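You operate a simulated robot arm through the tools that you are given. There is no shell and no other tool. Be economical: measure what you need, move in short steps, check, and stop when the job is done.

You are at the controls of a simulated two-armed robot. One attempt, no reset.

JOB
Pick up the green-handled felt dabber with one hand, pass it to the other hand and put it on the top of the low teal bench.

It is judged by the outcome, as a careful person would: the job done as asked, and still so three seconds after it is handed in. It fails if anything else is knocked over, pushed out of place, dropped, spilled or broken.

ROBOT AND FRAMES
Two 7-joint arms with two-finger parallel grippers on one trunk, on a base that drives. Base frame: it is fixed to the floor where the robot stands at the start and does not move with it; the origin is under the middle of the robot, x ahead of it, y to its left, z up; the surface under the hand at the start is at about z = 800. Lengths are in mm, angles in rad, forces in N, time in s.
The left shoulder is at the start at [60, 144, 949], the right one opposite. With the tool pointing down near the work surface each hand reaches from about 320 to 740 mm from the robot's upright axis, wherever it stands, measured 20 degrees to its own side. Places, roughly: top of the low teal bench [600, 1900, 700]. Payload 1.57 kg a hand.
The tool frame of a hand sits at the grasp point between the pads (the TCP): z along the fingers, y along the line on which they close. The tips reach 30 mm beyond it. Largest opening 110 mm; finger width 24, thickness 12; the body of the gripper, 48 by 112 mm, starts 78 mm behind the TCP.
Orientation is that of the tool frame in the base frame, as a unit quaternion [x, y, z, w]. With the fingers straight down and closing along the base's y, the tool's x points along the base's -x, its y along +y and its z along -z.

CONTROLS
- The arms move only by the tool servo_tool. It takes "left_increments", "right_increments" or both (then of equal length, played together; a hand with none holds still); each is text: rows parted by semicolons, each of 7 numbers parted by spaces: the shift along the tool's x, y, z in units of 150 mm (1.0 is 150 mm), then the turn, a rotation vector about the tool's x, y, z in units of 120 degrees (1.0 is 120 degrees), then the finger opening in mm, from 0 to 110. In form: dx dy dz rx ry rz hand; .... A call has 1 to 12 rows; each row is the pose to reach, as a shift and turn from the pose commanded when the call began, along the tool's axes at that moment. A call with a number of a shift or a turn outside -1 to 1 is refused whole. Each row takes 0.2 s and may step no farther than 50 mm and 0.15 rad from the row before; otherwise, or with a gripper value out of range, the whole call is refused. Where a pose cannot be reached the arm comes as near as it can. A force on the tool above 40 N (or 10 N above the force at the start of the call, whichever is more), or a blocked arm, ends the call early, and 0.2 s more pass. Each finger travels about 45 mm/s and halts on what it meets, pressing with about 30 N; the grip force reading is that of the motor and also rises with nothing between the fingers. The clock runs only during rows and for 0.2 s after the last one: add rows that repeat a pose to give the fingers time. The reply holds the time, the measured pose of the TCP, the force on the tool along the base axes, the opening and the grip force, in the units named above and with some noise, with the torque about the TCP (base axes, N m) and any sound that the robot's microphone picked up, and new pictures: "pictures" is both (left out), scene, wrist or none (wrist: the cameras of the hands that moved).
- Cameras (640 x 400 px; columns grow to the right, rows downward): "scene" is now at [46, 21.2, 1569.8]; the picture's right is [0.26, -0.97, 0.00], its down [-0.70, -0.19, -0.69] and it looks along [0.67, 0.18, -0.72] (base axes); focal length 260 px, centre (320, 200). "left" rides on the left gripper at [70, -16, -141] in its tool frame; the picture's right is [0.23, 0.97, 0.00], its down [-0.86, 0.20, -0.48] and it looks along [-0.47, 0.11, 0.88] (tool axes); focal length 222 px, centre (320, 200). "right" rides on the right gripper at [70, 16, -141] in its tool frame; the picture's right is [-0.23, 0.97, 0.00], its down [-0.86, -0.20, -0.48] and it looks along [-0.47, -0.11, 0.88] (tool axes); focal length 222 px, centre (320, 200). There is no depth. A picture from a camera that has moved, and an enlarged one, comes with that camera's place and axes in the base frame and with its lens. The place of the scene camera against the robot may be out by one fixed shift of up to 12 mm in any direction.
- lift_body(by): slides the trunk up (or, below 0, down) by that many mm; the arms and the scene camera ride with it, the base frame stays. It gives what a move gives, with no picture.
- steer(legs): drives the robot by 1 to 6 legs, each [ahead, left, turn to the left] in mm, mm and rad, along the robot's own axes; the way and the turn of a leg run together, so that a leg with both is an arc; at most 1500 mm and 3.142 rad a leg. The arms and the cameras ride along, it lands a little off, and it stops where it bumps. It gives what a move gives, and a new picture of the scene camera.
- pan_tilt(pan, tilt): turns the head with the scene camera to pan (to the left, within 1.501 rad either way) and tilt (down, from -0.506 to 1.204), counted from straight ahead of the robot. It gives what a move gives, and a new picture of the scene camera.
- enlarge(camera, box): a new picture of the part [left, top, right, bottom] of that camera's present view, enlarged. No time passes.
- sign_off(): hands the job in; it is judged then, once.

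Work in short steps. Places have to be worked out from the pictures, the camera data and where the tool is seen: move nearer, look again, correct. Check each grasp and each placing, and mend what went wrong. You have 120 turns and 260 pictures in all, those below and enlarged ones among them. Open the grippers and draw the arms clear of the work before you hand the job in, unless the task says otherwise; then end with one line.

The tools are called after "Emit:" by a JSON object that holds its "method" and its "body". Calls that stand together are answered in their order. servo_tool: Moves the arms, as the interface text tells. Its arguments: {"type":"object","properties":{"left_increments":{"type":"string"},"right_increments":{"type":"string"},"pictures":{"type":"string","enum":["both","scene","wrist","none"]}},"required":[]} The other tools are called the same way: lift_body (by) slides the trunk up or down; steer (legs) drives the base; pan_tilt (pan, tilt) turns the head that bears the scene camera; enlarge (camera, box) takes an enlarged picture of a part of a camera's view; sign_off () hands the job in.

At the start:

```text
time: 0.0
left_tcp_pos: [416.5, 322.1, 1122.7]
left_tool_rot: [0.0, 1.0, 0.0, 0.0]
left_contact_force: [-0.8, 0.1, 0.9]
left_wrist_torque: [0.01, 0.0, 0.01]
left_gripper_width: 110.1
left_grip_force: 0.0
right_tcp_pos: [460.8, -22.2, 1051.3]
right_tool_rot: [0.0, 1.0, -0.001, 0.0]
right_contact_force: [0.3, 0.5, 0.6]
right_wrist_torque: [-0.01, 0.03, 0.0]
right_gripper_width: 110.2
right_grip_force: 0.1
trunk travel left (down, up): [-547.0, 43.0]
robot x, y, heading: [-0.4, -2.6, 0.002]
head pan, tilt: [0.26, 0.81]
```

scene: 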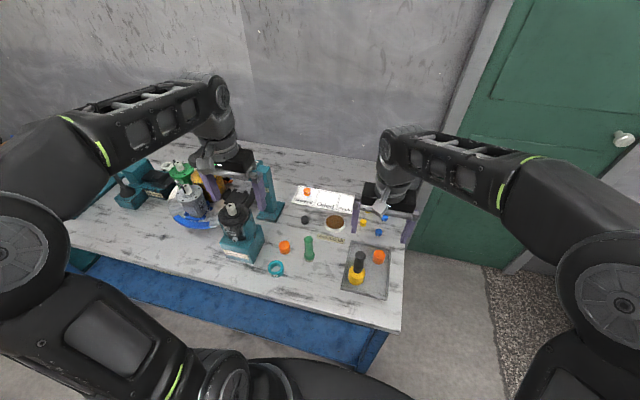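
right: 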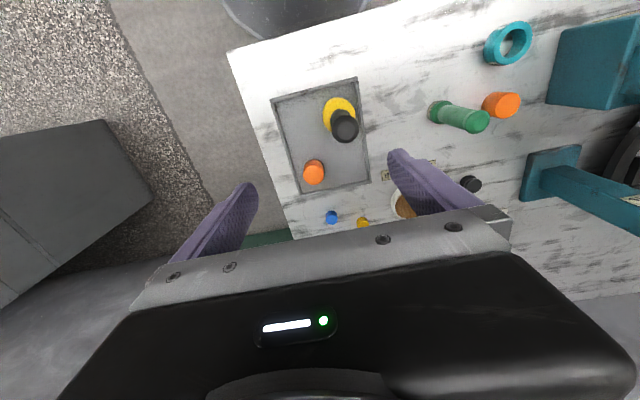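
left: 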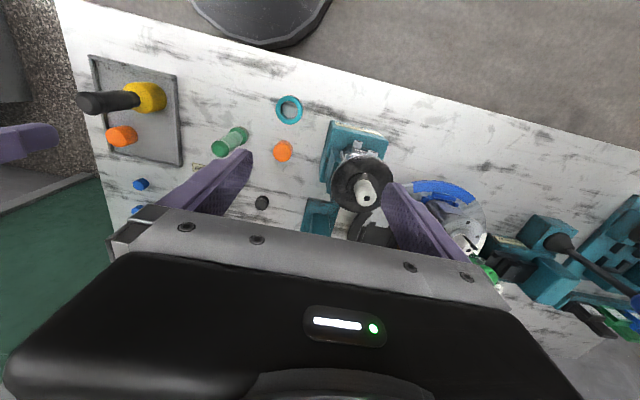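

The green upright thing near scene (308,248) may be the dabber; I enlarge the views to be sure.

Emit:
{"method": "enlarge", "body": {"camera": "scene", "box": [220, 170, 420, 300]}}

Emit:
{"method": "enlarge", "body": {"camera": "right", "box": [380, 60, 580, 220]}}

Emit:
{"method": "enlarge", "body": {"camera": "scene", "box": [60, 140, 260, 270]}}

```text
3.08 times, centred on (320, 235) of scene
camera zoom: at [46.0, 21.2, 1569.8], right [0.26, -0.97, 0.0], down [-0.7, -0.19, -0.69], along [0.67, 0.18, -0.72], focal length 801 px, centre (320, 92)
```

zoom: 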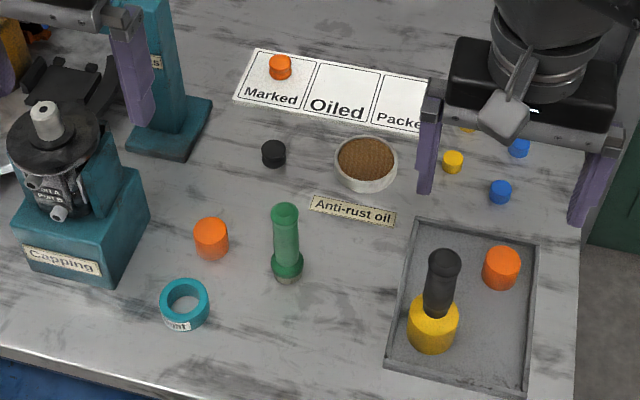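

```text
2.50 times, centred on (480, 140) of right
camera zoom: at [389.6, -5.1, 1190.9], right [0.23, 0.97, 0.0], down [0.86, -0.2, 0.48], along [0.47, -0.11, -0.88], focal length 555 px, centre (-80, 350)
```

zoom: 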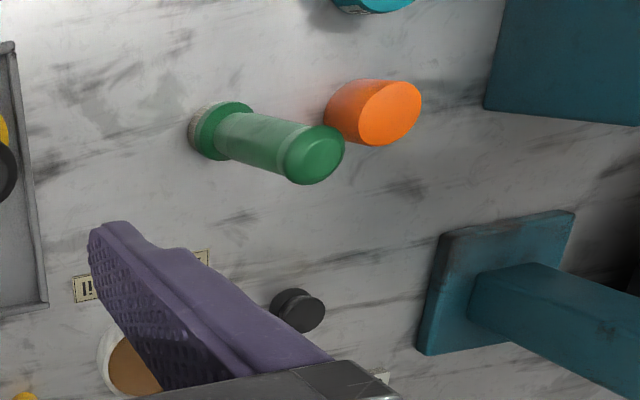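

```text
3.08 times, centred on (160, 205) of scene
camera zoom: at [46.0, 21.2, 1569.8], right [0.26, -0.97, 0.0], down [-0.7, -0.19, -0.69], along [0.67, 0.18, -0.72], focal length 801 px, centre (812, 185)
```

zoom: 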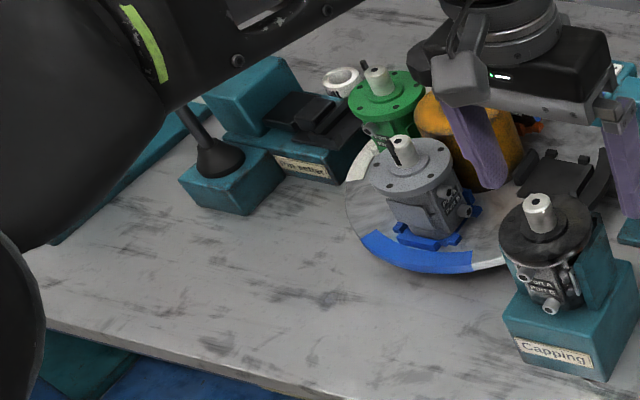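

The dabber is the green upright one at about (481,170), top near z≈905. Before picking it, I look left towards the bench.

Emit:
{"method": "pan_tilt", "body": {"pan": 1.25, "tilt": 0.45}}

```text
time: 1.3
left_tcp_pos: [416.4, 321.5, 1121.7]
left_tool_rot: [-0.001, 1.0, 0.0, 0.0]
left_contact_force: [0.2, 0.0, -0.2]
left_wrist_torque: [-0.01, 0.02, -0.03]
left_gripper_width: 109.8
left_grip_force: 0.0
right_tcp_pos: [460.3, -21.9, 1050.2]
right_tool_rot: [0.0, 1.0, 0.001, 0.0]
right_contact_force: [0.0, 0.5, 0.0]
right_wrist_torque: [0.03, -0.02, 0.01]
right_gripper_width: 110.2
right_grip_force: 0.0
trunk travel left (down, up): [-547.0, 43.0]
robot x, y, heading: [-0.8, 1.8, 0.002]
head pan, tilt: [1.25, 0.45]
camera scene: at [-2.4, 87.9, 1601.1], right [0.95, -0.32, 0.0], down [-0.14, -0.41, -0.9], along [0.28, 0.85, -0.44], focal length 260 px, centre (320, 200)
```

scene: 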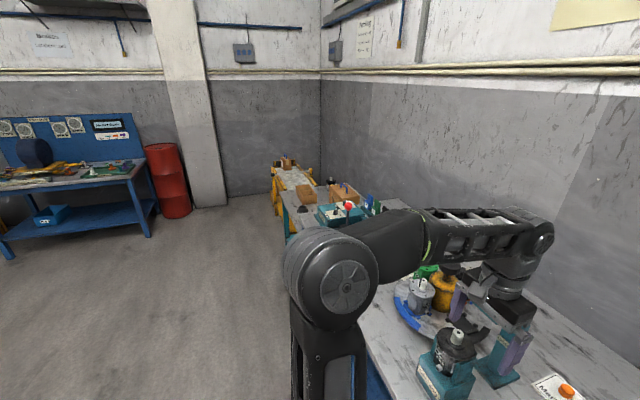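

The bench should project to about (320,200); I enlarge there.

Emit:
{"method": "enlarge", "body": {"camera": "scene", "box": [240, 140, 440, 265]}}

```text
3.20 times, centred on (340, 202) of scene
camera zoom: at [-2.4, 87.9, 1601.1], right [0.95, -0.32, 0.0], down [-0.14, -0.41, -0.9], along [0.28, 0.85, -0.44], focal length 833 px, centre (256, 192)
```

zoom: 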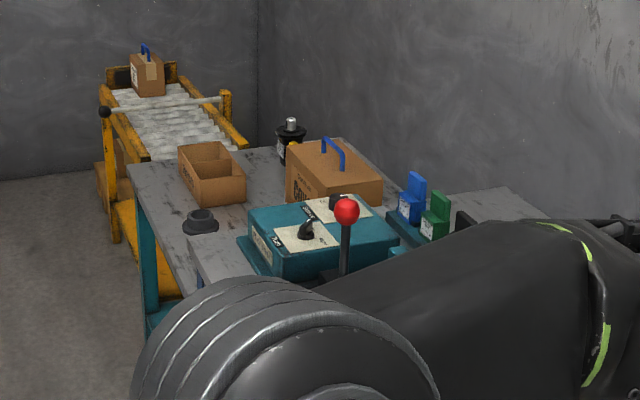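

The bench is cluttered, but I'll inspect it later. I move the left hand above the dabber and the right hand aside.

Emit:
{"method": "servo_tool", "body": {"left_increments": "-0.08 -0.2 0.16 0 0 0 90; -0.165 -0.4 0.32 0 0 0 80; -0.25 -0.6 0.48 0 0 0 70; -0.33 -0.8 0.64 0 0 0 70; -0.413 -1.0 0.8 0 0 0 70; -0.413 -1.0 0.8 0 0 0 70", "right_increments": "0 -0.16 0 0 0 0 90; 0 -0.32 0 0 0 0 80; 0 -0.48 0 0 0 0 70; 0 -0.64 0 0 0 0 70; 0 -0.8 0 0 0 0 70; 0 -0.8 0 0 0 0 70", "pictures": "wrist"}}

Emit:
{"method": "pan_tilt", "body": {"pan": 0.26, "tilt": 0.81}}

```text
time: 2.7
left_tcp_pos: [480.4, 170.5, 1002.1]
left_tool_rot: [0.0, 1.0, 0.0, 0.001]
left_contact_force: [0.7, 0.4, 0.5]
left_wrist_torque: [0.01, -0.05, 0.0]
left_gripper_width: 70.1
left_grip_force: 0.0
right_tcp_pos: [459.3, -141.0, 1049.6]
right_tool_rot: [0.001, 1.0, 0.0, 0.0]
right_contact_force: [-0.2, 0.3, -0.1]
right_wrist_torque: [-0.03, 0.0, 0.01]
right_gripper_width: 70.1
right_grip_force: 0.1
trunk travel left (down, up): [-547.0, 43.0]
robot x, y, heading: [0.4, -2.0, 0.005]
head pan, tilt: [1.25, 0.45]
camera right: at [388.3, -125.3, 1190.7], right [0.23, 0.97, 0.0], down [0.86, -0.2, 0.48], along [0.47, -0.11, -0.88], focal length 222 px, centre (320, 200)
camera left: at [411.2, 154.8, 1142.8], right [-0.23, 0.97, 0.0], down [0.85, 0.2, 0.48], along [0.47, 0.11, -0.88], focal length 222 px, centre (320, 200)
```

right: 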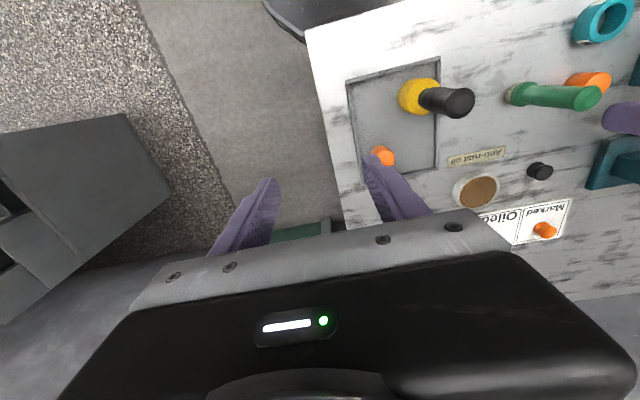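
left: 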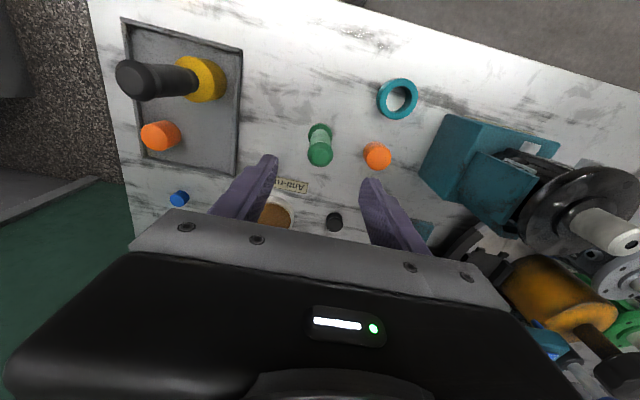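

```text
time: 3.9
left_tcp_pos: [478.8, 170.2, 1001.8]
left_tool_rot: [0.0, 1.0, 0.001, 0.0]
left_contact_force: [0.5, 0.0, 0.1]
left_wrist_torque: [0.01, 0.01, 0.02]
left_gripper_width: 70.0
left_grip_force: 0.0
right_tcp_pos: [459.8, -140.9, 1050.8]
right_tool_rot: [0.0, 1.0, 0.0, 0.0]
right_contact_force: [-0.4, -0.5, 0.9]
right_wrist_torque: [-0.02, 0.0, 0.01]
right_gripper_width: 70.1
right_grip_force: 0.0
trunk travel left (down, up): [-547.0, 43.0]
robot x, y, heading: [-0.6, 0.6, 0.001]
head pan, tilt: [0.26, 0.81]
camera scene: at [46.0, 21.3, 1569.8], right [0.26, -0.97, 0.0], down [-0.7, -0.19, -0.69], along [0.67, 0.18, -0.72], focal length 260 px, centre (320, 200)
```

scene: 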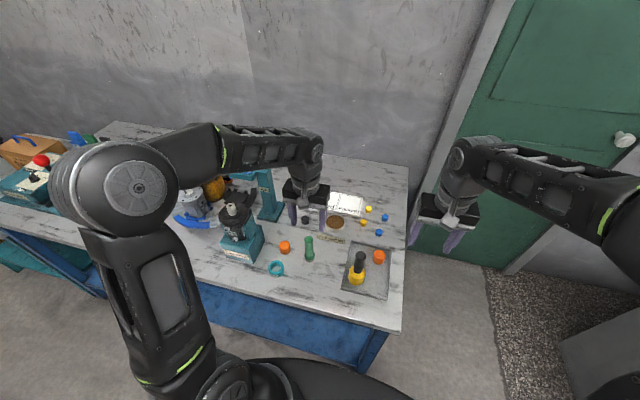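

The left camera puts the dabber at (479,170.5) with its top at about z 905. I lower to z≈920, with the tips just above it, and check.

Emit:
{"method": "servo_tool", "body": {"left_increments": "0 0 0.25 0 0 0 60; 0 0 0.45 0 0 0 60; 0 0 0.45 0 0 0 60"}}

Emit:
{"method": "enlarge", "body": {"camera": "left", "box": [200, 80, 440, 230]}}

Emit:
{"method": "enlarge", "body": {"camera": "scene", "box": [240, 170, 380, 260]}}

```text
time: 4.7
left_tcp_pos: [477.9, 171.1, 933.4]
left_tool_rot: [0.001, 1.0, 0.0, 0.0]
left_contact_force: [-0.3, -1.1, 0.0]
left_wrist_torque: [-0.01, 0.03, -0.01]
left_gripper_width: 59.8
left_grip_force: 0.1
right_tcp_pos: [459.4, -141.7, 1050.1]
right_tool_rot: [0.0, 1.0, 0.0, 0.0]
right_contact_force: [0.0, 1.0, 0.9]
right_wrist_torque: [0.0, 0.02, -0.01]
right_gripper_width: 69.7
right_grip_force: 0.0
trunk travel left (down, up): [-547.0, 43.0]
robot x, y, heading: [-1.2, 0.2, 0.002]
head pan, tilt: [0.26, 0.81]
camera scene: at [45.9, 21.2, 1569.8], right [0.26, -0.97, 0.0], down [-0.7, -0.19, -0.69], along [0.67, 0.18, -0.72], focal length 260 px, centre (320, 200)
camera left: at [410.3, 154.6, 1075.2], right [-0.23, 0.97, 0.0], down [0.85, 0.2, 0.48], along [0.47, 0.11, -0.88], focal length 222 px, centre (320, 200)
```

scene: 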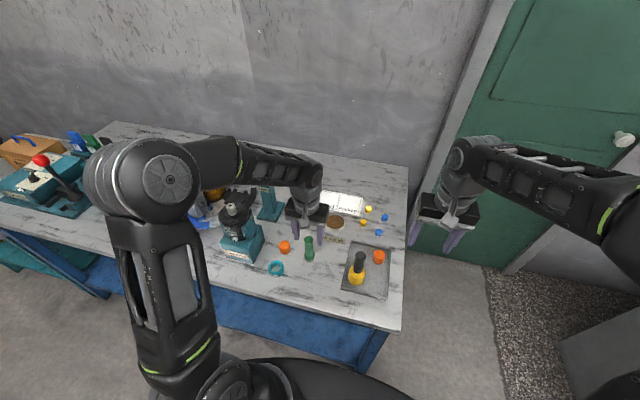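
left: 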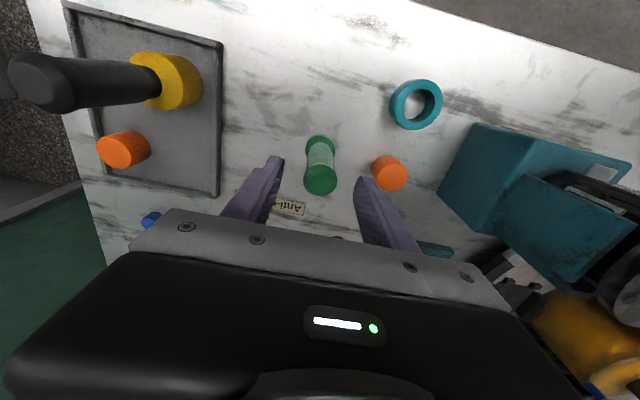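

```text
2.67 times, centred on (320, 155) of left
camera zoom: at [410.3, 154.6, 1075.2], right [-0.23, 0.97, 0.0], down [0.85, 0.2, 0.48], along [0.47, 0.11, -0.88], focal length 592 px, centre (320, 320)
```

zoom: 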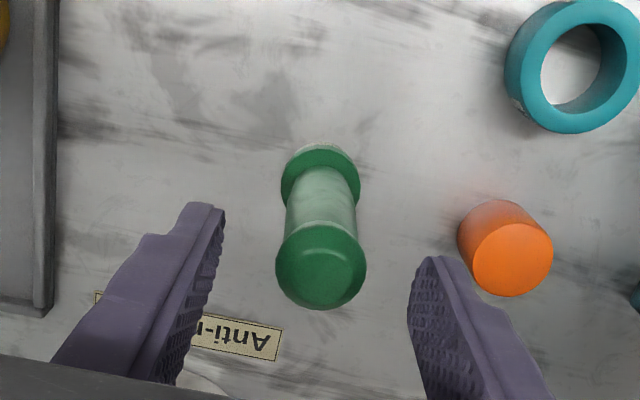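

```text
4.44 times, centred on (310, 215) of scene
camera zoom: at [45.9, 21.2, 1569.8], right [0.26, -0.97, 0.0], down [-0.7, -0.19, -0.69], along [0.67, 0.18, -0.72], focal length 1158 px, centre (364, 133)
```

zoom: 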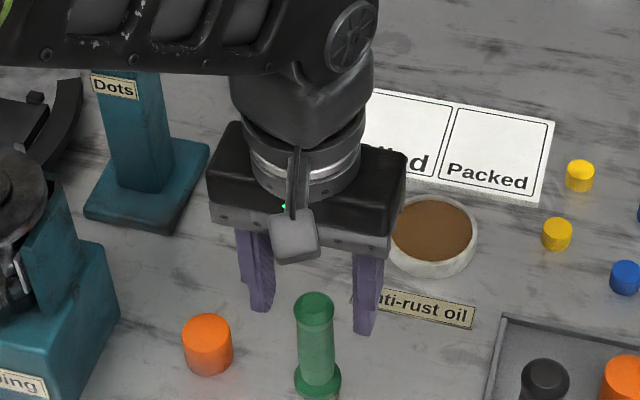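

The dabber's top is between the fingers, about 3 mm ahead. I descend to z≈898 and close.

Emit:
{"method": "servo_tool", "body": {"left_increments": "-0.017 0 0.12 0 0 0 60; -0.017 0 0.235 0 0 0 60; -0.017 0 0.235 0 0 0 40; -0.017 0 0.235 0 0 0 20; -0.017 0 0.235 0 0 0 5; -0.017 0 0.235 0 0 0 5; -0.017 0 0.235 0 0 0 5", "pictures": "wrist"}}

Emit:
{"method": "enlarge", "body": {"camera": "scene", "box": [240, 190, 380, 280]}}

```text
time: 6.3
left_tcp_pos: [481.1, 171.3, 898.2]
left_tool_rot: [0.0, 1.0, 0.0, 0.001]
left_contact_force: [0.2, 0.0, 0.4]
left_wrist_torque: [0.0, 0.0, 0.02]
left_gripper_width: 26.0
left_grip_force: 29.9
right_tcp_pos: [458.8, -142.3, 1050.1]
right_tool_rot: [0.0, 1.0, 0.0, 0.0]
right_contact_force: [0.2, 0.4, -0.2]
right_wrist_torque: [0.05, 0.01, 0.02]
right_gripper_width: 69.8
right_grip_force: 0.0
trunk travel left (down, up): [-547.0, 43.0]
robot x, y, heading: [-0.6, 1.0, 0.0]
head pan, tilt: [0.26, 0.81]
camera left: at [412.7, 155.3, 1038.8], right [-0.23, 0.97, 0.0], down [0.86, 0.2, 0.48], along [0.47, 0.11, -0.88], focal length 222 px, centre (320, 200)
```

left: 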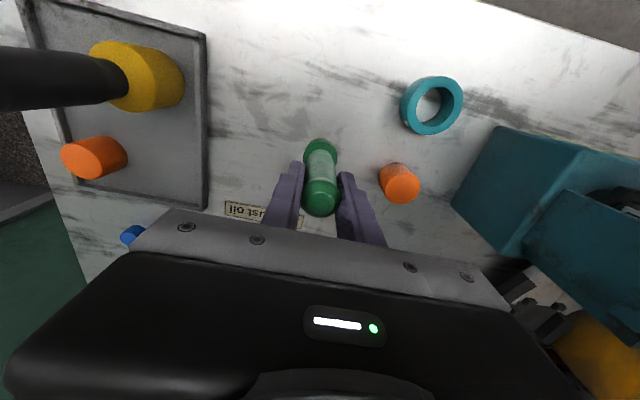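

```text
4.44 times, centred on (310, 235) of scene
camera zoom: at [46.1, 21.2, 1569.8], right [0.26, -0.97, 0.0], down [-0.7, -0.19, -0.69], along [0.67, 0.18, -0.72], focal length 1158 px, centre (364, 44)
```

zoom: 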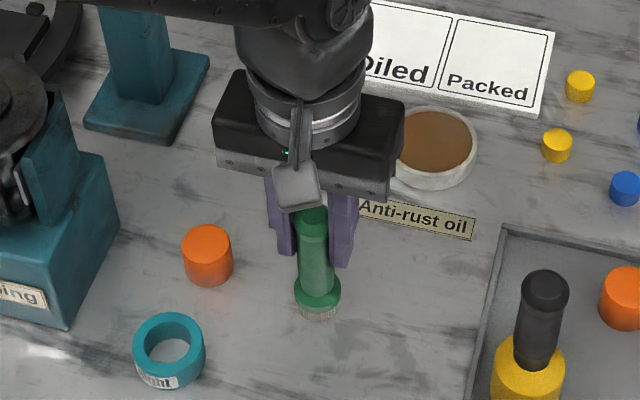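

Gripped at 26 mm wide with 30 N. I lift it straight up 150 mm while the right hand starts its 90° yaw in place.

Emit:
{"method": "servo_tool", "body": {"left_increments": "0 0 -0.1 0 0 0 5; 0 0 -0.2 0 0 0 5; 0 0 -0.3 0 0 0 5; 0 0 -0.4 0 0 0 5; 0 0 -0.5 0 0 0 5; 0 0 -0.6 0 0 0 5; 0 0 -0.7 0 0 0 5; 0 0 -0.8 0 0 0 5; 0 0 -0.9 0 0 0 5; 0 0 -1.0 0 0 0 5; 0 0 -1.0 0 0 0 5", "right_increments": "0 0 0 0 0 -0.068 70; 0 0 0 0 0 -0.136 70; 0 0 0 0 0 -0.204 70; 0 0 0 0 0 -0.272 70; 0 0 0 0 0 -0.34 70; 0 0 0 0 0 -0.408 70; 0 0 0 0 0 -0.476 70; 0 0 0 0 0 -0.544 70; 0 0 0 0 0 -0.612 70; 0 0 0 0 0 -0.68 70; 0 0 0 0 0 -0.75 70"}}

```text
time: 8.7
left_tcp_pos: [479.6, 172.0, 1047.9]
left_tool_rot: [0.0, 1.0, 0.0, 0.0]
left_contact_force: [0.2, 0.2, -1.3]
left_wrist_torque: [0.02, 0.01, 0.0]
left_gripper_width: 25.9
left_grip_force: 30.1
right_tcp_pos: [461.6, -140.4, 1050.4]
right_tool_rot: [0.708, -0.706, 0.0, 0.0]
right_contact_force: [-0.7, 0.2, 0.8]
right_wrist_torque: [0.0, 0.04, 0.03]
right_gripper_width: 69.9
right_grip_force: 0.0
trunk travel left (down, up): [-547.0, 43.0]
robot x, y, heading: [2.3, -0.5, -0.002]
head pan, tilt: [0.26, 0.81]
camera scene: at [46.2, 21.2, 1569.8], right [0.26, -0.97, 0.0], down [-0.7, -0.19, -0.69], along [0.67, 0.18, -0.72], focal length 260 px, centre (320, 200)
camera right: at [443.6, -210.8, 1191.0], right [-0.97, 0.22, 0.0], down [0.2, 0.86, 0.48], along [0.11, 0.47, -0.88], focal length 222 px, centre (320, 200)
camera left: at [411.6, 155.0, 1189.3], right [-0.23, 0.97, 0.0], down [0.86, 0.2, 0.48], along [0.47, 0.11, -0.88], focal length 222 px, centre (320, 200)
```

scene: 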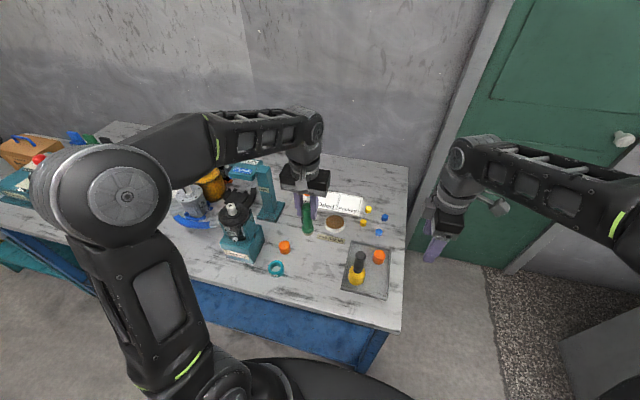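
right: 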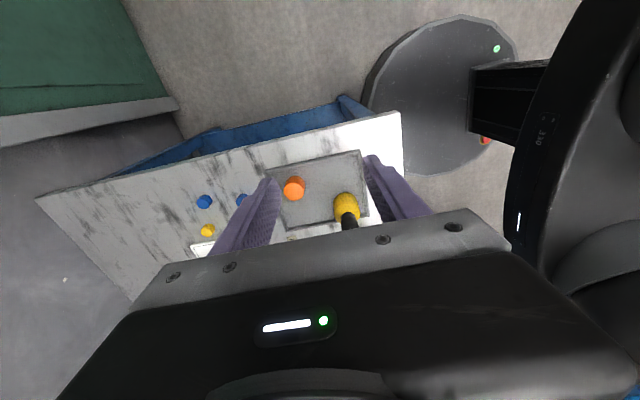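
left: 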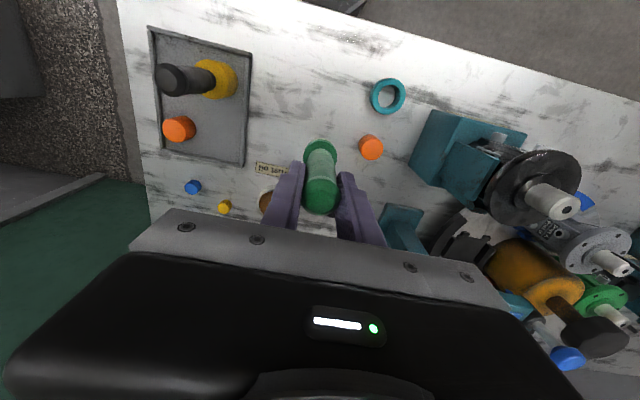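

Dabber lifted cleanly. Next I tilt the right tool 55° to point toward +y and slightly down, and bring the left hand up and toward the middle.

Emit:
{"method": "servo_tool", "body": {"left_increments": "0 -0.05 -0.06 0 0 0 5; 0 -0.1 -0.12 0 0 0 5; 0 -0.15 -0.18 0 0 0 5; 0 -0.2 -0.24 0 0 0 5; 0 -0.25 -0.3 0 0 0 5; 0 -0.3 -0.36 0 0 0 5; 0 -0.35 -0.42 0 0 0 5; 0 -0.35 -0.48 0 0 0 5", "right_increments": "0 0 0 0 -0.0655 0 70; 0 0 0 0 -0.131 0 70; 0 0 0 0 -0.1965 0 70; 0 0 0 0 -0.262 0 70; 0 0 0 0 -0.3275 0 70; 0 0 0 0 -0.393 0 70; 0 0 0 0 -0.458 0 70; 0 0 0 0 -0.458 0 70"}}

```text
time: 10.5
left_tcp_pos: [480.4, 118.0, 1121.6]
left_tool_rot: [0.0, 1.0, 0.0, 0.0]
left_contact_force: [0.2, 1.0, -1.5]
left_wrist_torque: [0.04, -0.03, -0.01]
left_gripper_width: 25.9
left_grip_force: 29.9
right_tcp_pos: [460.4, -141.8, 1049.2]
right_tool_rot: [0.627, -0.627, -0.326, -0.327]
right_contact_force: [0.3, -0.1, 0.2]
right_wrist_torque: [-0.02, 0.02, 0.01]
right_gripper_width: 69.9
right_grip_force: 0.1
trunk travel left (down, up): [-547.0, 43.0]
robot x, y, heading: [3.4, 0.4, 0.001]
head pan, tilt: [0.26, 0.81]
camera scene: at [45.6, 21.4, 1569.8], right [0.26, -0.97, 0.0], down [-0.7, -0.19, -0.69], along [0.67, 0.18, -0.72], focal length 260 px, centre (320, 200)
camera right: at [442.9, -297.4, 1073.4], right [-0.97, 0.13, 0.19], down [0.2, 0.1, 0.98], along [0.11, 0.99, -0.12], focal length 222 px, centre (320, 200)
camera left: at [412.2, 102.4, 1262.4], right [-0.23, 0.97, 0.0], down [0.85, 0.2, 0.48], along [0.47, 0.11, -0.88], focal length 222 px, centre (320, 200)
```

scene: 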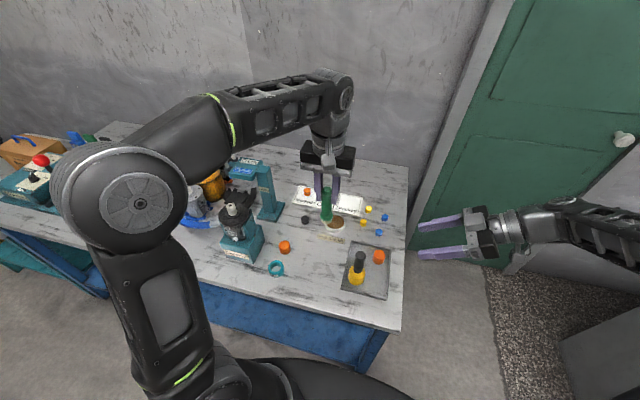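
right: 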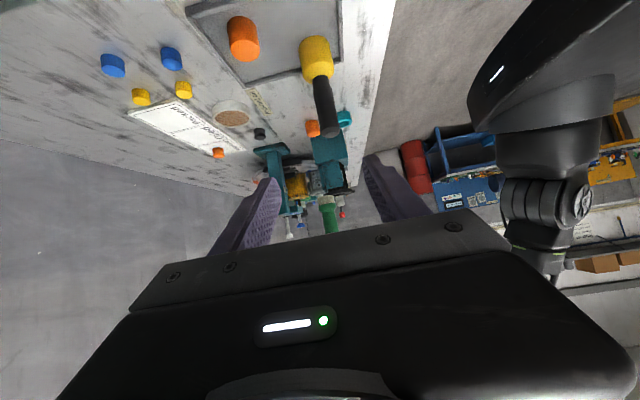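
left: 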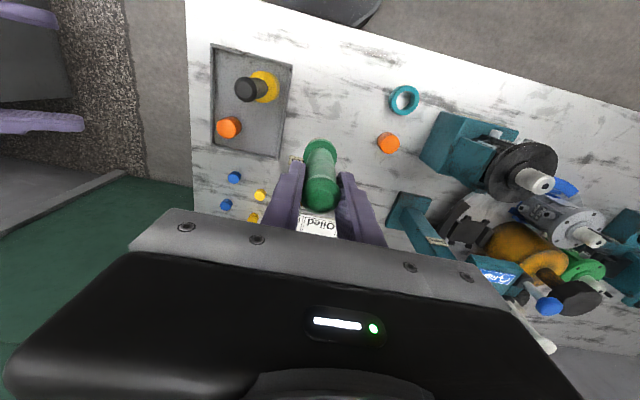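

The right hand sees the dabber between its fingers. I flatten the right tool another 15° (to about 20° below horizontal) and align x and z to the lower handle (z≈1075).

Emit:
{"method": "servo_tool", "body": {"right_increments": "-0.05 -0.05 -0.033 0 -0.0625 0 70; -0.1 -0.1 -0.066 0 -0.125 0 70; -0.142 -0.133 -0.099 0 -0.125 0 70; -0.142 -0.133 -0.099 0 -0.125 0 70"}}

Emit:
{"method": "enlarge", "body": {"camera": "scene", "box": [280, 120, 440, 240]}}

```text
time: 11.5
left_tcp_pos: [481.7, 116.9, 1120.5]
left_tool_rot: [0.0, 1.0, 0.0, -0.001]
left_contact_force: [1.4, 1.6, -1.5]
left_wrist_torque: [0.05, 0.01, 0.03]
left_gripper_width: 26.1
left_grip_force: 29.9
right_tcp_pos: [481.6, -141.1, 1076.9]
right_tool_rot: [0.58, -0.579, -0.406, -0.405]
right_contact_force: [-0.5, 1.0, 0.2]
right_wrist_torque: [-0.02, -0.01, 0.02]
right_gripper_width: 69.8
right_grip_force: 0.1
trunk travel left (down, up): [-547.0, 43.0]
robot x, y, heading: [1.6, 2.0, 0.0]
head pan, tilt: [0.26, 0.81]
camera scene: at [46.2, 21.0, 1569.8], right [0.26, -0.97, 0.0], down [-0.7, -0.19, -0.69], along [0.67, 0.18, -0.72], focal length 260 px, centre (320, 200)
camera right: at [463.8, -298.0, 1058.2], right [-0.97, 0.08, 0.21], down [0.2, -0.16, 0.97], along [0.11, 0.98, 0.14], focal length 222 px, centre (320, 200)
```

scene: 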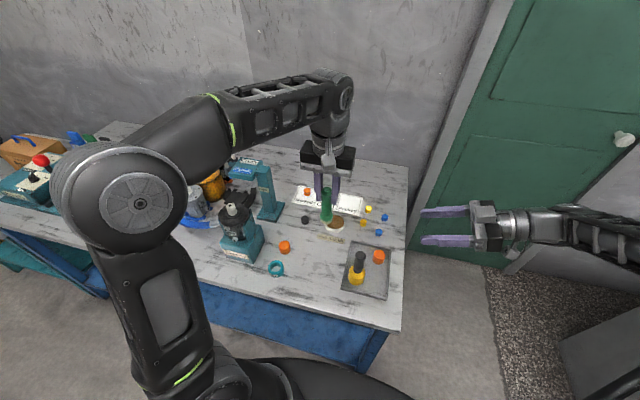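
right: 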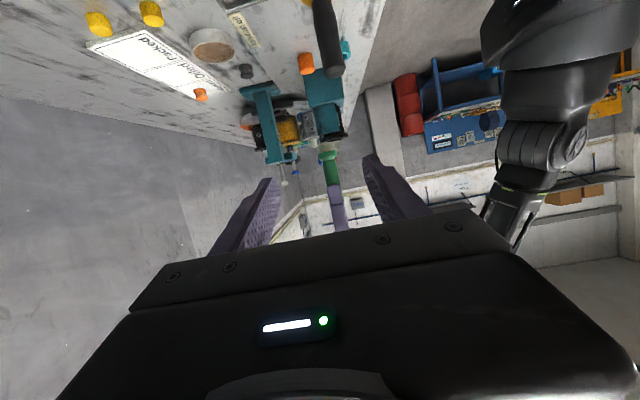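

```text
3.33 times, centred on (360, 180) of scene
camera zoom: at [46.2, 21.0, 1569.8], right [0.26, -0.97, 0.0], down [-0.7, -0.19, -0.69], along [0.67, 0.18, -0.72], focal length 868 px, centre (187, 267)
```

zoom: 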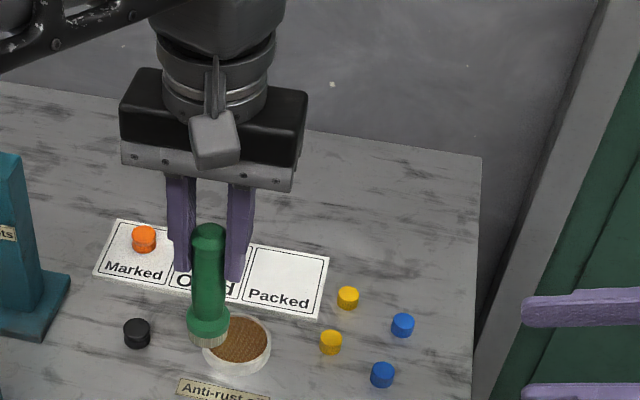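

Aligned. I advance the right hand 150 mm along +y and look again before closing the gap.

Emit:
{"method": "servo_tool", "body": {"right_increments": "-0.0855 0 0.235 0 0 0 75; -0.171 0 0.47 0 0 0 75; -0.2565 0 0.705 0 0 0 75; -0.342 0 0.94 0 0 0 75; -0.342 0 0.94 0 0 0 75"}}

Emit:
{"method": "enlarge", "body": {"camera": "scene", "box": [280, 140, 400, 240]}}

Emit:
{"method": "enlarge", "body": {"camera": "right", "box": [220, 100, 440, 250]}}

```text
time: 12.7
left_tcp_pos: [480.7, 117.9, 1120.3]
left_tool_rot: [0.0, 1.0, 0.0, 0.0]
left_contact_force: [-0.3, -0.2, -0.5]
left_wrist_torque: [0.03, 0.01, -0.01]
left_gripper_width: 25.7
left_grip_force: 30.1
right_tcp_pos: [481.6, 9.4, 1076.8]
right_tool_rot: [-0.579, 0.58, 0.405, 0.406]
right_contact_force: [-0.4, -0.5, -0.2]
right_wrist_torque: [-0.01, 0.01, -0.04]
right_gripper_width: 75.2
right_grip_force: 0.0
trunk travel left (down, up): [-547.0, 43.0]
robot x, y, heading: [-0.2, 1.4, 0.0]
head pan, tilt: [0.26, 0.81]
camera scene: at [46.0, 20.9, 1569.8], right [0.26, -0.97, 0.0], down [-0.7, -0.19, -0.69], along [0.67, 0.18, -0.72], focal length 260 px, centre (320, 200)
camera right: at [464.2, -148.0, 1059.5], right [-0.97, 0.08, 0.21], down [0.2, -0.16, 0.97], along [0.11, 0.98, 0.14], focal length 222 px, centre (320, 200)
```

scene: 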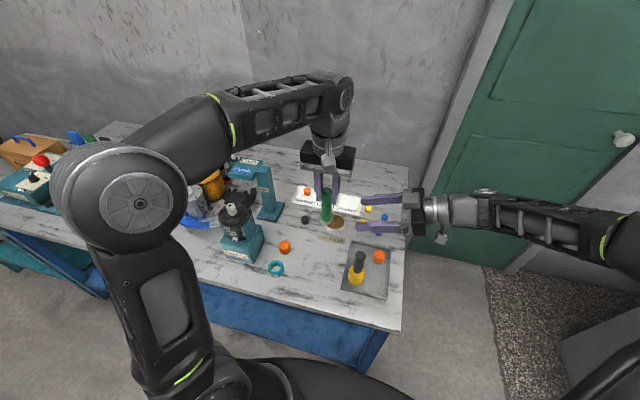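
right: 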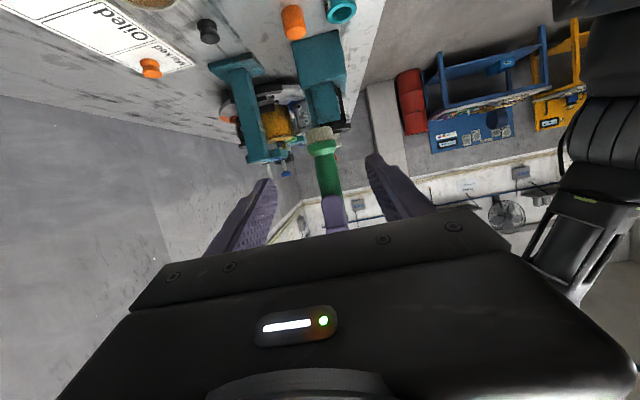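

```text
4.00 times, centred on (340, 190) of scene
camera zoom: at [46.0, 20.9, 1569.8], right [0.26, -0.97, 0.0], down [-0.7, -0.19, -0.69], along [0.67, 0.18, -0.72], focal length 1042 px, centre (240, 240)
```

zoom: 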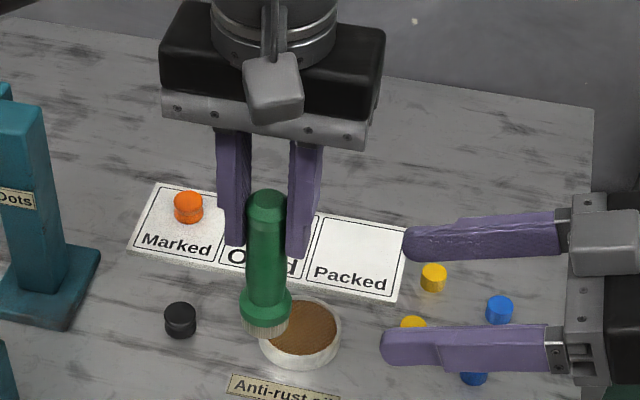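

```text
2.67 times, centred on (330, 175) of right
camera zoom: at [464.2, -148.0, 1059.5], right [-0.97, 0.08, 0.21], down [0.2, -0.16, 0.97], along [0.11, 0.98, 0.14], focal length 592 px, centre (293, 267)
```

zoom: 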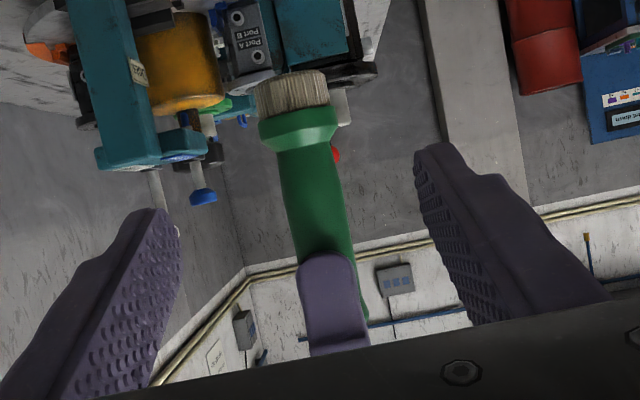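

The free handle spans about z 1047–1090, so I aim the right TCP at z≈1072. I advance the last 108 mm with open fingers.

Emit:
{"method": "servo_tool", "body": {"right_increments": "-0.073 0.007 0.229 0 0 0 75; -0.146 0.007 0.458 0 0 0 75; -0.218 0.007 0.687 0 0 0 75; -0.218 0.007 0.687 0 0 0 75"}}

Emit:
{"method": "enlarge", "body": {"camera": "scene", "box": [280, 140, 400, 240]}}

Emit:
{"method": "enlarge", "body": {"camera": "right", "box": [220, 100, 440, 250]}}

```text
time: 13.7
left_tcp_pos: [479.6, 118.5, 1121.1]
left_tool_rot: [0.0, 1.0, 0.0, 0.0]
left_contact_force: [-0.8, 0.0, -0.8]
left_wrist_torque: [0.04, 0.0, -0.03]
left_gripper_width: 25.7
left_grip_force: 30.4
right_tcp_pos: [478.3, 117.8, 1075.2]
right_tool_rot: [-0.579, 0.58, 0.405, 0.406]
right_contact_force: [-0.3, 0.5, -0.1]
right_wrist_torque: [-0.02, 0.0, 0.03]
right_gripper_width: 74.9
right_grip_force: 0.1
trunk travel left (down, up): [-547.0, 43.0]
robot x, y, heading: [0.4, -2.7, 0.003]
head pan, tilt: [0.26, 0.81]
camera scene: at [45.9, 20.8, 1569.8], right [0.26, -0.97, 0.0], down [-0.7, -0.19, -0.69], along [0.67, 0.18, -0.72], focal length 260 px, centre (320, 200)
camera right: at [460.0, -38.8, 1056.5], right [-0.97, 0.08, 0.21], down [0.2, -0.16, 0.97], along [0.11, 0.98, 0.14], focal length 222 px, centre (320, 200)
```

scene: 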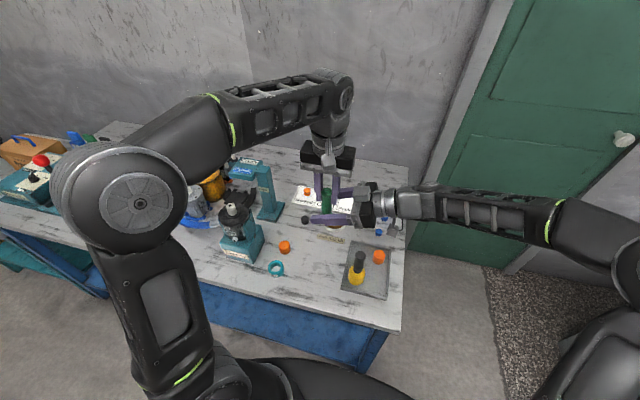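
right: 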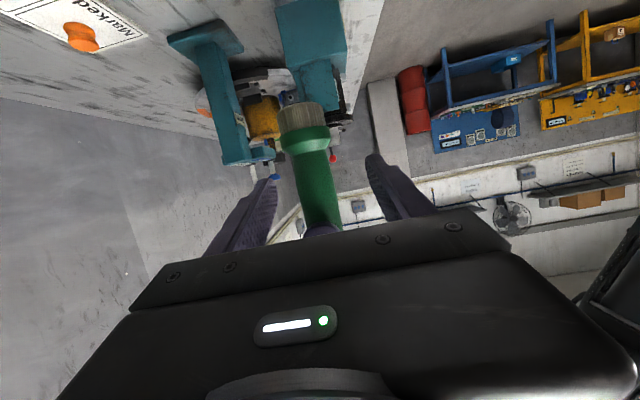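

```text
4.00 times, centred on (340, 190) of scene
camera zoom: at [45.9, 20.8, 1569.8], right [0.26, -0.97, 0.0], down [-0.7, -0.19, -0.69], along [0.67, 0.18, -0.72], focal length 1042 px, centre (240, 240)
```

zoom: 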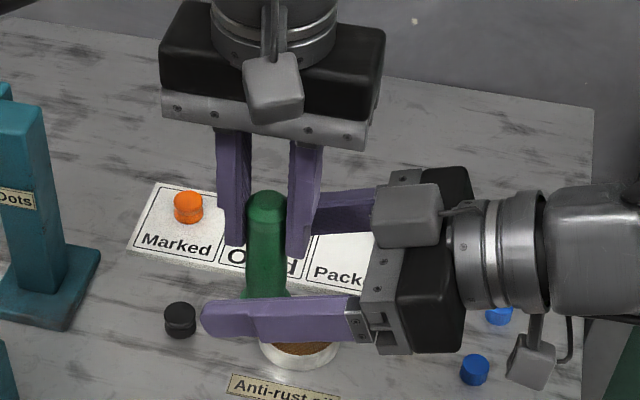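

```text
2.67 times, centred on (330, 175) of right
camera zoom: at [460.0, -38.8, 1056.5], right [-0.97, 0.08, 0.21], down [0.2, -0.16, 0.97], along [0.11, 0.98, 0.14], focal length 592 px, centre (293, 267)
```

zoom: 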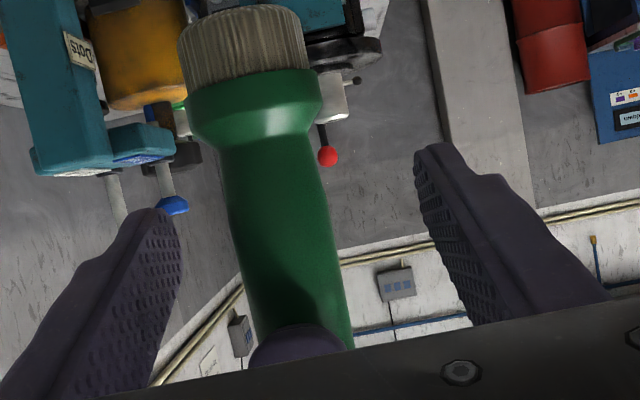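

Well positioned around the lower handle. I close the right fingers.

Emit:
{"method": "servo_tool", "body": {"right_increments": "0 0 0 0 0 0 55; 0 0 0 0 0 0 40; 0 0 0 0 0 0 30; 0 0 0 0 0 0 15; 0 0 0 0 0 0 5; 0 0 0 0 0 0 5; 0 0 0 0 0 0 5", "pictures": "none"}}

Emit:
{"method": "enlarge", "body": {"camera": "scene", "box": [280, 140, 400, 240]}}

Emit:
{"method": "enlarge", "body": {"camera": "right", "box": [220, 100, 440, 250]}}

```text
time: 15.3
left_tcp_pos: [479.9, 117.3, 1122.0]
left_tool_rot: [0.0, 1.0, 0.001, 0.0]
left_contact_force: [-15.1, -4.9, 1.8]
left_wrist_torque: [0.1, 0.3, -0.33]
left_gripper_width: 25.7
left_grip_force: 30.2
right_tcp_pos: [479.0, 117.7, 1076.1]
right_tool_rot: [-0.579, 0.581, 0.404, 0.405]
right_contact_force: [15.2, 2.7, -2.0]
right_wrist_torque: [-0.32, 0.45, 0.35]
right_gripper_width: 25.5
right_grip_force: 29.9
trunk travel left (down, up): [-547.0, 43.0]
robot x, y, heading: [1.7, 1.4, 0.002]
head pan, tilt: [0.26, 0.81]
```

```text
4.00 times, centred on (340, 190) of scene
camera zoom: at [46.1, 21.2, 1569.8], right [0.26, -0.97, 0.0], down [-0.7, -0.19, -0.69], along [0.67, 0.18, -0.72], focal length 1042 px, centre (240, 240)
```

zoom: 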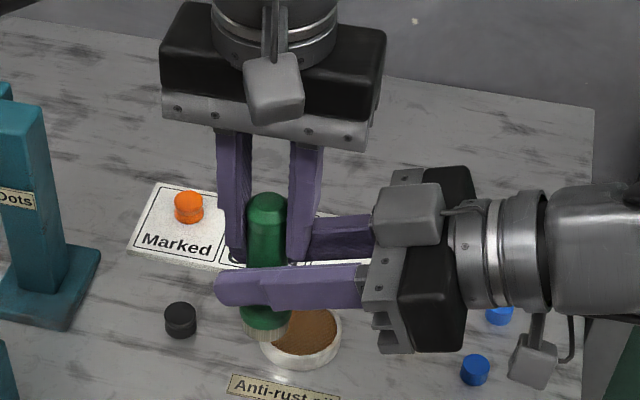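

```text
2.67 times, centred on (330, 175) of right
camera zoom: at [460.8, -39.3, 1056.4], right [-0.97, 0.08, 0.21], down [0.2, -0.16, 0.97], along [0.11, 0.98, 0.14], focal length 592 px, centre (293, 267)
```

zoom: 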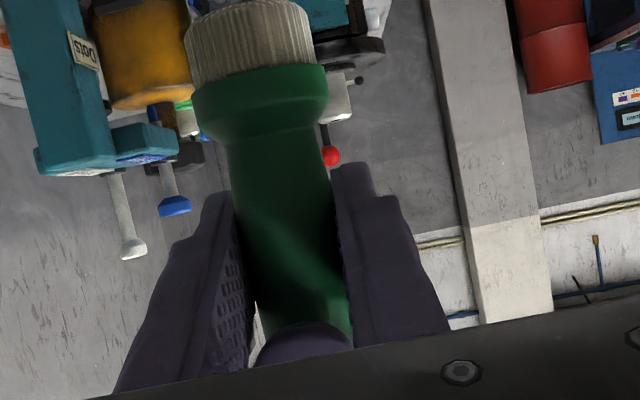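

Both hands grip the handle (right at 25.5 mm, 30 N). I open the left hand, then raise it straight up.

Emit:
{"method": "servo_tool", "body": {"left_increments": "0 0 0 0 0 0 35; 0 0 0 0 0 0 45; 0 0 0 0 0 0 52; 0 0 0 0 0 0 52; 0 0 -0.1 0 0 0 52; 0 0 -0.2 0 0 0 52; 0 0 -0.4 0 0 0 52; 0 0 -0.6 0 0 0 52; 0 0 -0.8 0 0 0 52"}}

Emit:
{"method": "enlarge", "body": {"camera": "scene", "box": [280, 140, 400, 240]}}

Emit:
{"method": "enlarge", "body": {"camera": "right", "box": [220, 100, 440, 250]}}

```text
time: 17.3
left_tcp_pos: [479.9, 117.1, 1129.4]
left_tool_rot: [0.001, 1.0, 0.002, -0.002]
left_contact_force: [-14.5, 3.9, -23.3]
left_wrist_torque: [0.75, 0.7, -0.36]
left_gripper_width: 48.9
left_grip_force: 0.0
left hand out of reach, approached as far as the arm can: row 5, 6, 7, 8, 9
right_tcp_pos: [479.0, 118.2, 1075.3]
right_tool_rot: [0.58, -0.579, -0.405, -0.406]
right_contact_force: [14.2, -3.3, 21.3]
right_wrist_torque: [-0.58, 0.03, 0.38]
right_gripper_width: 25.3
right_grip_force: 31.0
trunk travel left (down, up): [-547.0, 43.0]
robot x, y, heading: [1.3, -3.1, -0.001]
head pan, tilt: [0.26, 0.81]
camera scene: at [46.1, 21.2, 1569.8], right [0.26, -0.97, 0.0], down [-0.7, -0.19, -0.69], along [0.67, 0.18, -0.72], focal length 260 px, centre (320, 200)
camera left: at [411.6, 102.2, 1269.4], right [-0.23, 0.97, 0.0], down [0.86, 0.2, 0.48], along [0.46, 0.11, -0.88], focal length 222 px, centre (320, 200)
```

scene: 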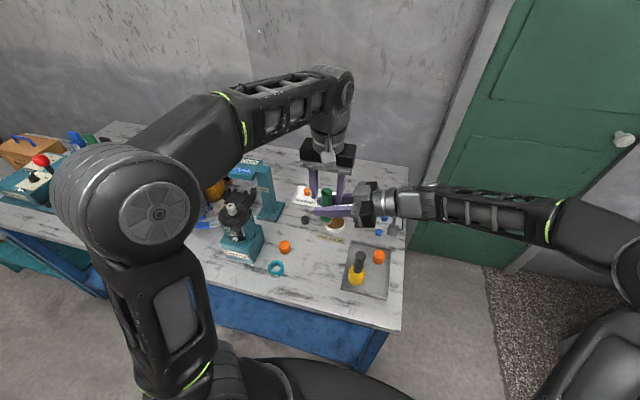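
left: 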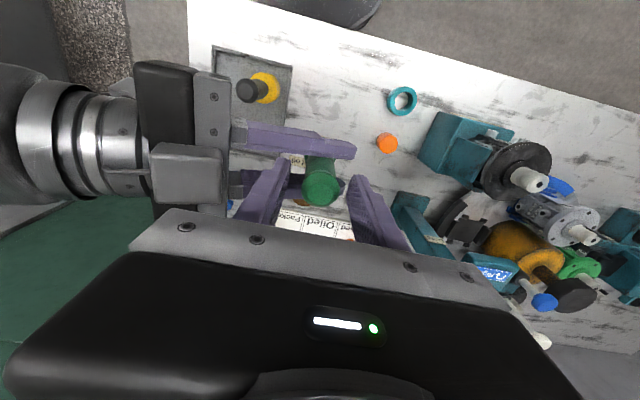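

```text
4.00 times, centred on (340, 190) of scene
camera zoom: at [46.1, 21.2, 1569.8], right [0.26, -0.97, 0.0], down [-0.7, -0.19, -0.69], along [0.67, 0.18, -0.72], focal length 1042 px, centre (240, 240)
```

zoom: 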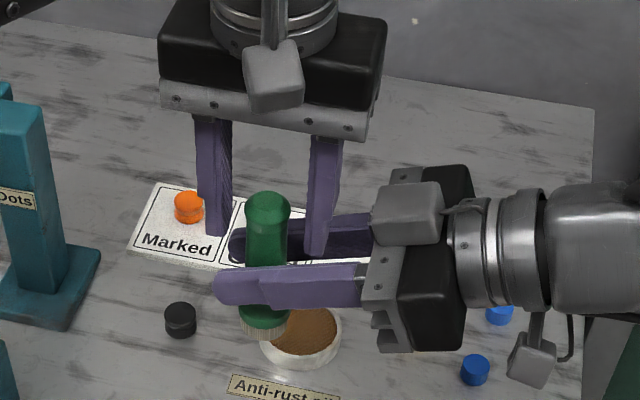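

```text
2.67 times, centred on (330, 175) of right
camera zoom: at [460.9, -38.6, 1057.2], right [-0.97, 0.08, 0.21], down [0.2, -0.16, 0.97], along [0.11, 0.98, 0.14], focal length 592 px, centre (293, 267)
```

zoom: 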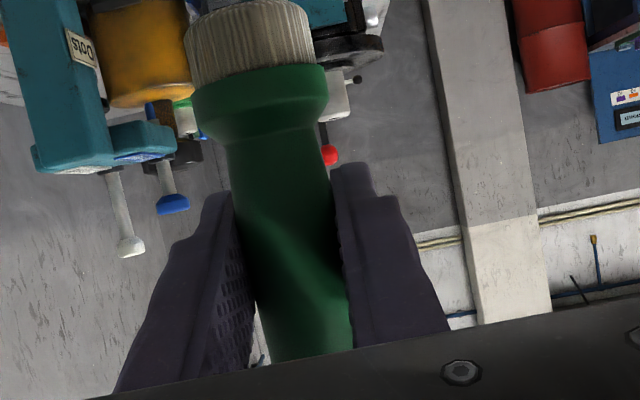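

The left opened but is barely rising: it reports out of reach, and its −y finger rubs between the right fingers (−15 N in x, −23 N in z). I relieve this by shifting the left slightly −x and down to where it was reachable.

Emit:
{"method": "servo_tool", "body": {"left_increments": "0.007 0 0 0 0 0 52; 0.012 0 0 0 0 0 52; 0.012 0 0 0 0 0 52", "pictures": "none"}}

```text
time: 18.1
left_tcp_pos: [479.7, 119.9, 1129.7]
left_tool_rot: [0.001, 1.0, 0.0, 0.001]
left_contact_force: [0.8, -0.2, 0.5]
left_wrist_torque: [-0.01, -0.02, 0.03]
left_gripper_width: 51.7
left_grip_force: 0.1
right_tcp_pos: [477.8, 117.6, 1074.1]
right_tool_rot: [-0.579, 0.58, 0.405, 0.406]
right_contact_force: [-0.4, -0.3, -0.8]
right_wrist_torque: [0.02, 0.01, 0.0]
right_gripper_width: 25.2
right_grip_force: 30.0
trunk travel left (down, up): [-547.0, 43.0]
robot x, y, heading: [-0.9, -2.3, 0.004]
head pan, tilt: [0.26, 0.81]
```

The contact is gone. I lower the right hand 66 mm so the dabber clears the left fingers.

Emit:
{"method": "servo_tool", "body": {"right_increments": "0.06 0 0.022 0 0 0 5; 0.14 0 0.051 0 0 0 5; 0.24 0 0.087 0 0 0 5; 0.33 0 0.12 0 0 0 5; 0.414 0 0.15 0 0 0 5; 0.414 0 0.15 0 0 0 5", "pictures": "scene"}}

Emit:
{"method": "enlarge", "body": {"camera": "right", "box": [220, 100, 440, 250]}}

```text
time: 19.5
left_tcp_pos: [479.0, 119.1, 1129.9]
left_tool_rot: [0.0, 1.0, 0.0, -0.001]
left_contact_force: [0.8, -0.3, 0.0]
left_wrist_torque: [-0.02, -0.03, -0.01]
left_gripper_width: 52.2
left_grip_force: 0.1
right_tcp_pos: [478.6, 115.6, 1006.9]
right_tool_rot: [0.579, -0.579, -0.406, -0.406]
right_contact_force: [-0.9, -0.5, 0.2]
right_wrist_torque: [0.0, 0.0, -0.05]
right_gripper_width: 25.3
right_grip_force: 29.9
trunk travel left (down, up): [-547.0, 43.0]
robot x, y, heading: [2.2, -1.7, -0.005]
head pan, tilt: [0.26, 0.81]
camera scene: at [46.0, 21.3, 1569.8], right [0.26, -0.97, 0.0], down [-0.7, -0.19, -0.69], along [0.67, 0.18, -0.72], focal length 260 px, centre (320, 200)
```

scene: 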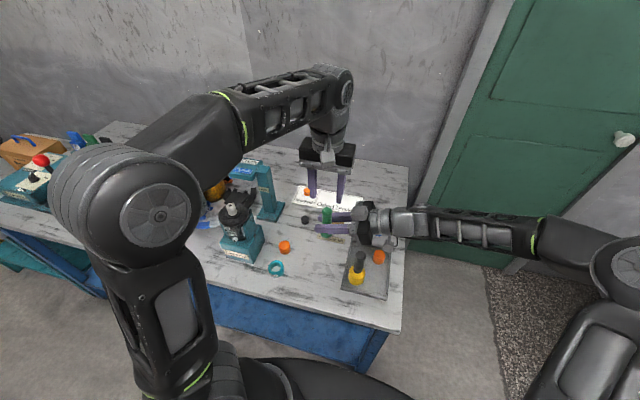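

```text
2.67 times, centred on (330, 175) of right
camera zoom: at [461.0, -40.6, 988.5], right [-0.97, 0.08, 0.21], down [0.2, -0.16, 0.97], along [0.11, 0.98, 0.14], focal length 592 px, centre (293, 267)
```

zoom: 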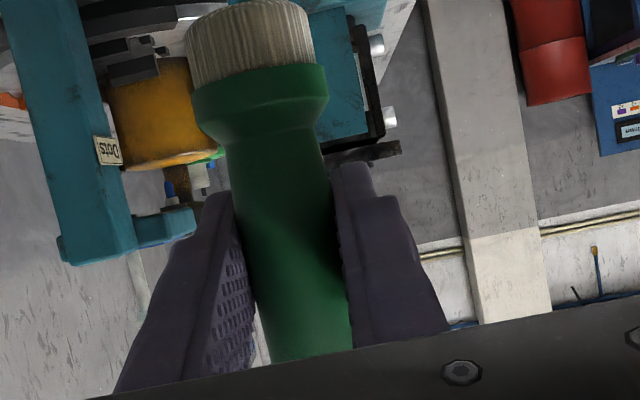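

The right hand alone holds the dabber, upright. I retract both hands apart and closer to the trunk for driving.

Emit:
{"method": "servo_tool", "body": {"left_increments": "0 0.15 0 0 0 0 60; 0.1 0.4 0 0 0 0 60; 0.25 0.6 0 0 0 0 60; 0.4 0.8 0 0 0 0 60; 0.533 1.0 0 0 0 0 60; 0.533 1.0 0 0 0 0 60", "right_increments": "0 0 -0.1 0 0 0 5; -0.06 0.08 -0.28 0 0 0 5; -0.14 0.18 -0.48 0 0 0 5; -0.22 0.28 -0.68 0 0 0 5; -0.313 0.4 -0.895 0 0 0 5; -0.313 0.4 -0.895 0 0 0 5", "pictures": "scene"}}

```text
time: 20.9
left_tcp_pos: [400.0, 271.9, 1127.7]
left_tool_rot: [0.001, 1.0, 0.001, 0.0]
left_contact_force: [-0.4, 0.2, -0.1]
left_wrist_torque: [0.04, 0.03, 0.0]
left_gripper_width: 60.2
left_grip_force: 0.2
left hand out of reach, approached as far as the arm can: row 4
right_tcp_pos: [420.3, 6.7, 1097.1]
right_tool_rot: [-0.578, 0.579, 0.406, 0.406]
right_contact_force: [0.5, -0.3, -0.4]
right_wrist_torque: [0.01, 0.02, 0.0]
right_gripper_width: 25.2
right_grip_force: 29.9
trunk travel left (down, up): [-547.0, 43.0]
robot x, y, heading: [2.0, 5.2, -0.001]
head pan, tilt: [0.26, 0.81]
camera scene: at [47.5, 20.8, 1569.7], right [0.26, -0.97, 0.0], down [-0.7, -0.19, -0.69], along [0.67, 0.18, -0.72], focal length 260 px, centre (320, 200)
```

scene: 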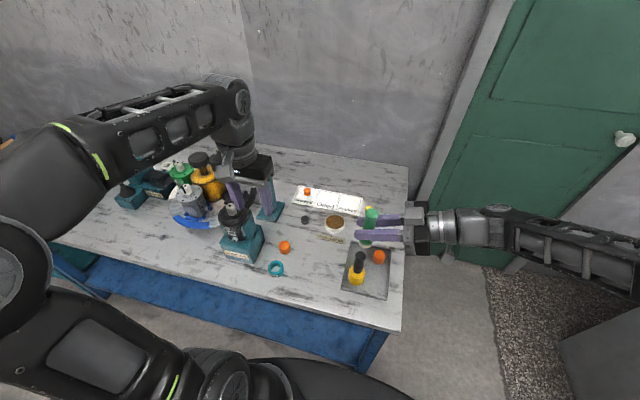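

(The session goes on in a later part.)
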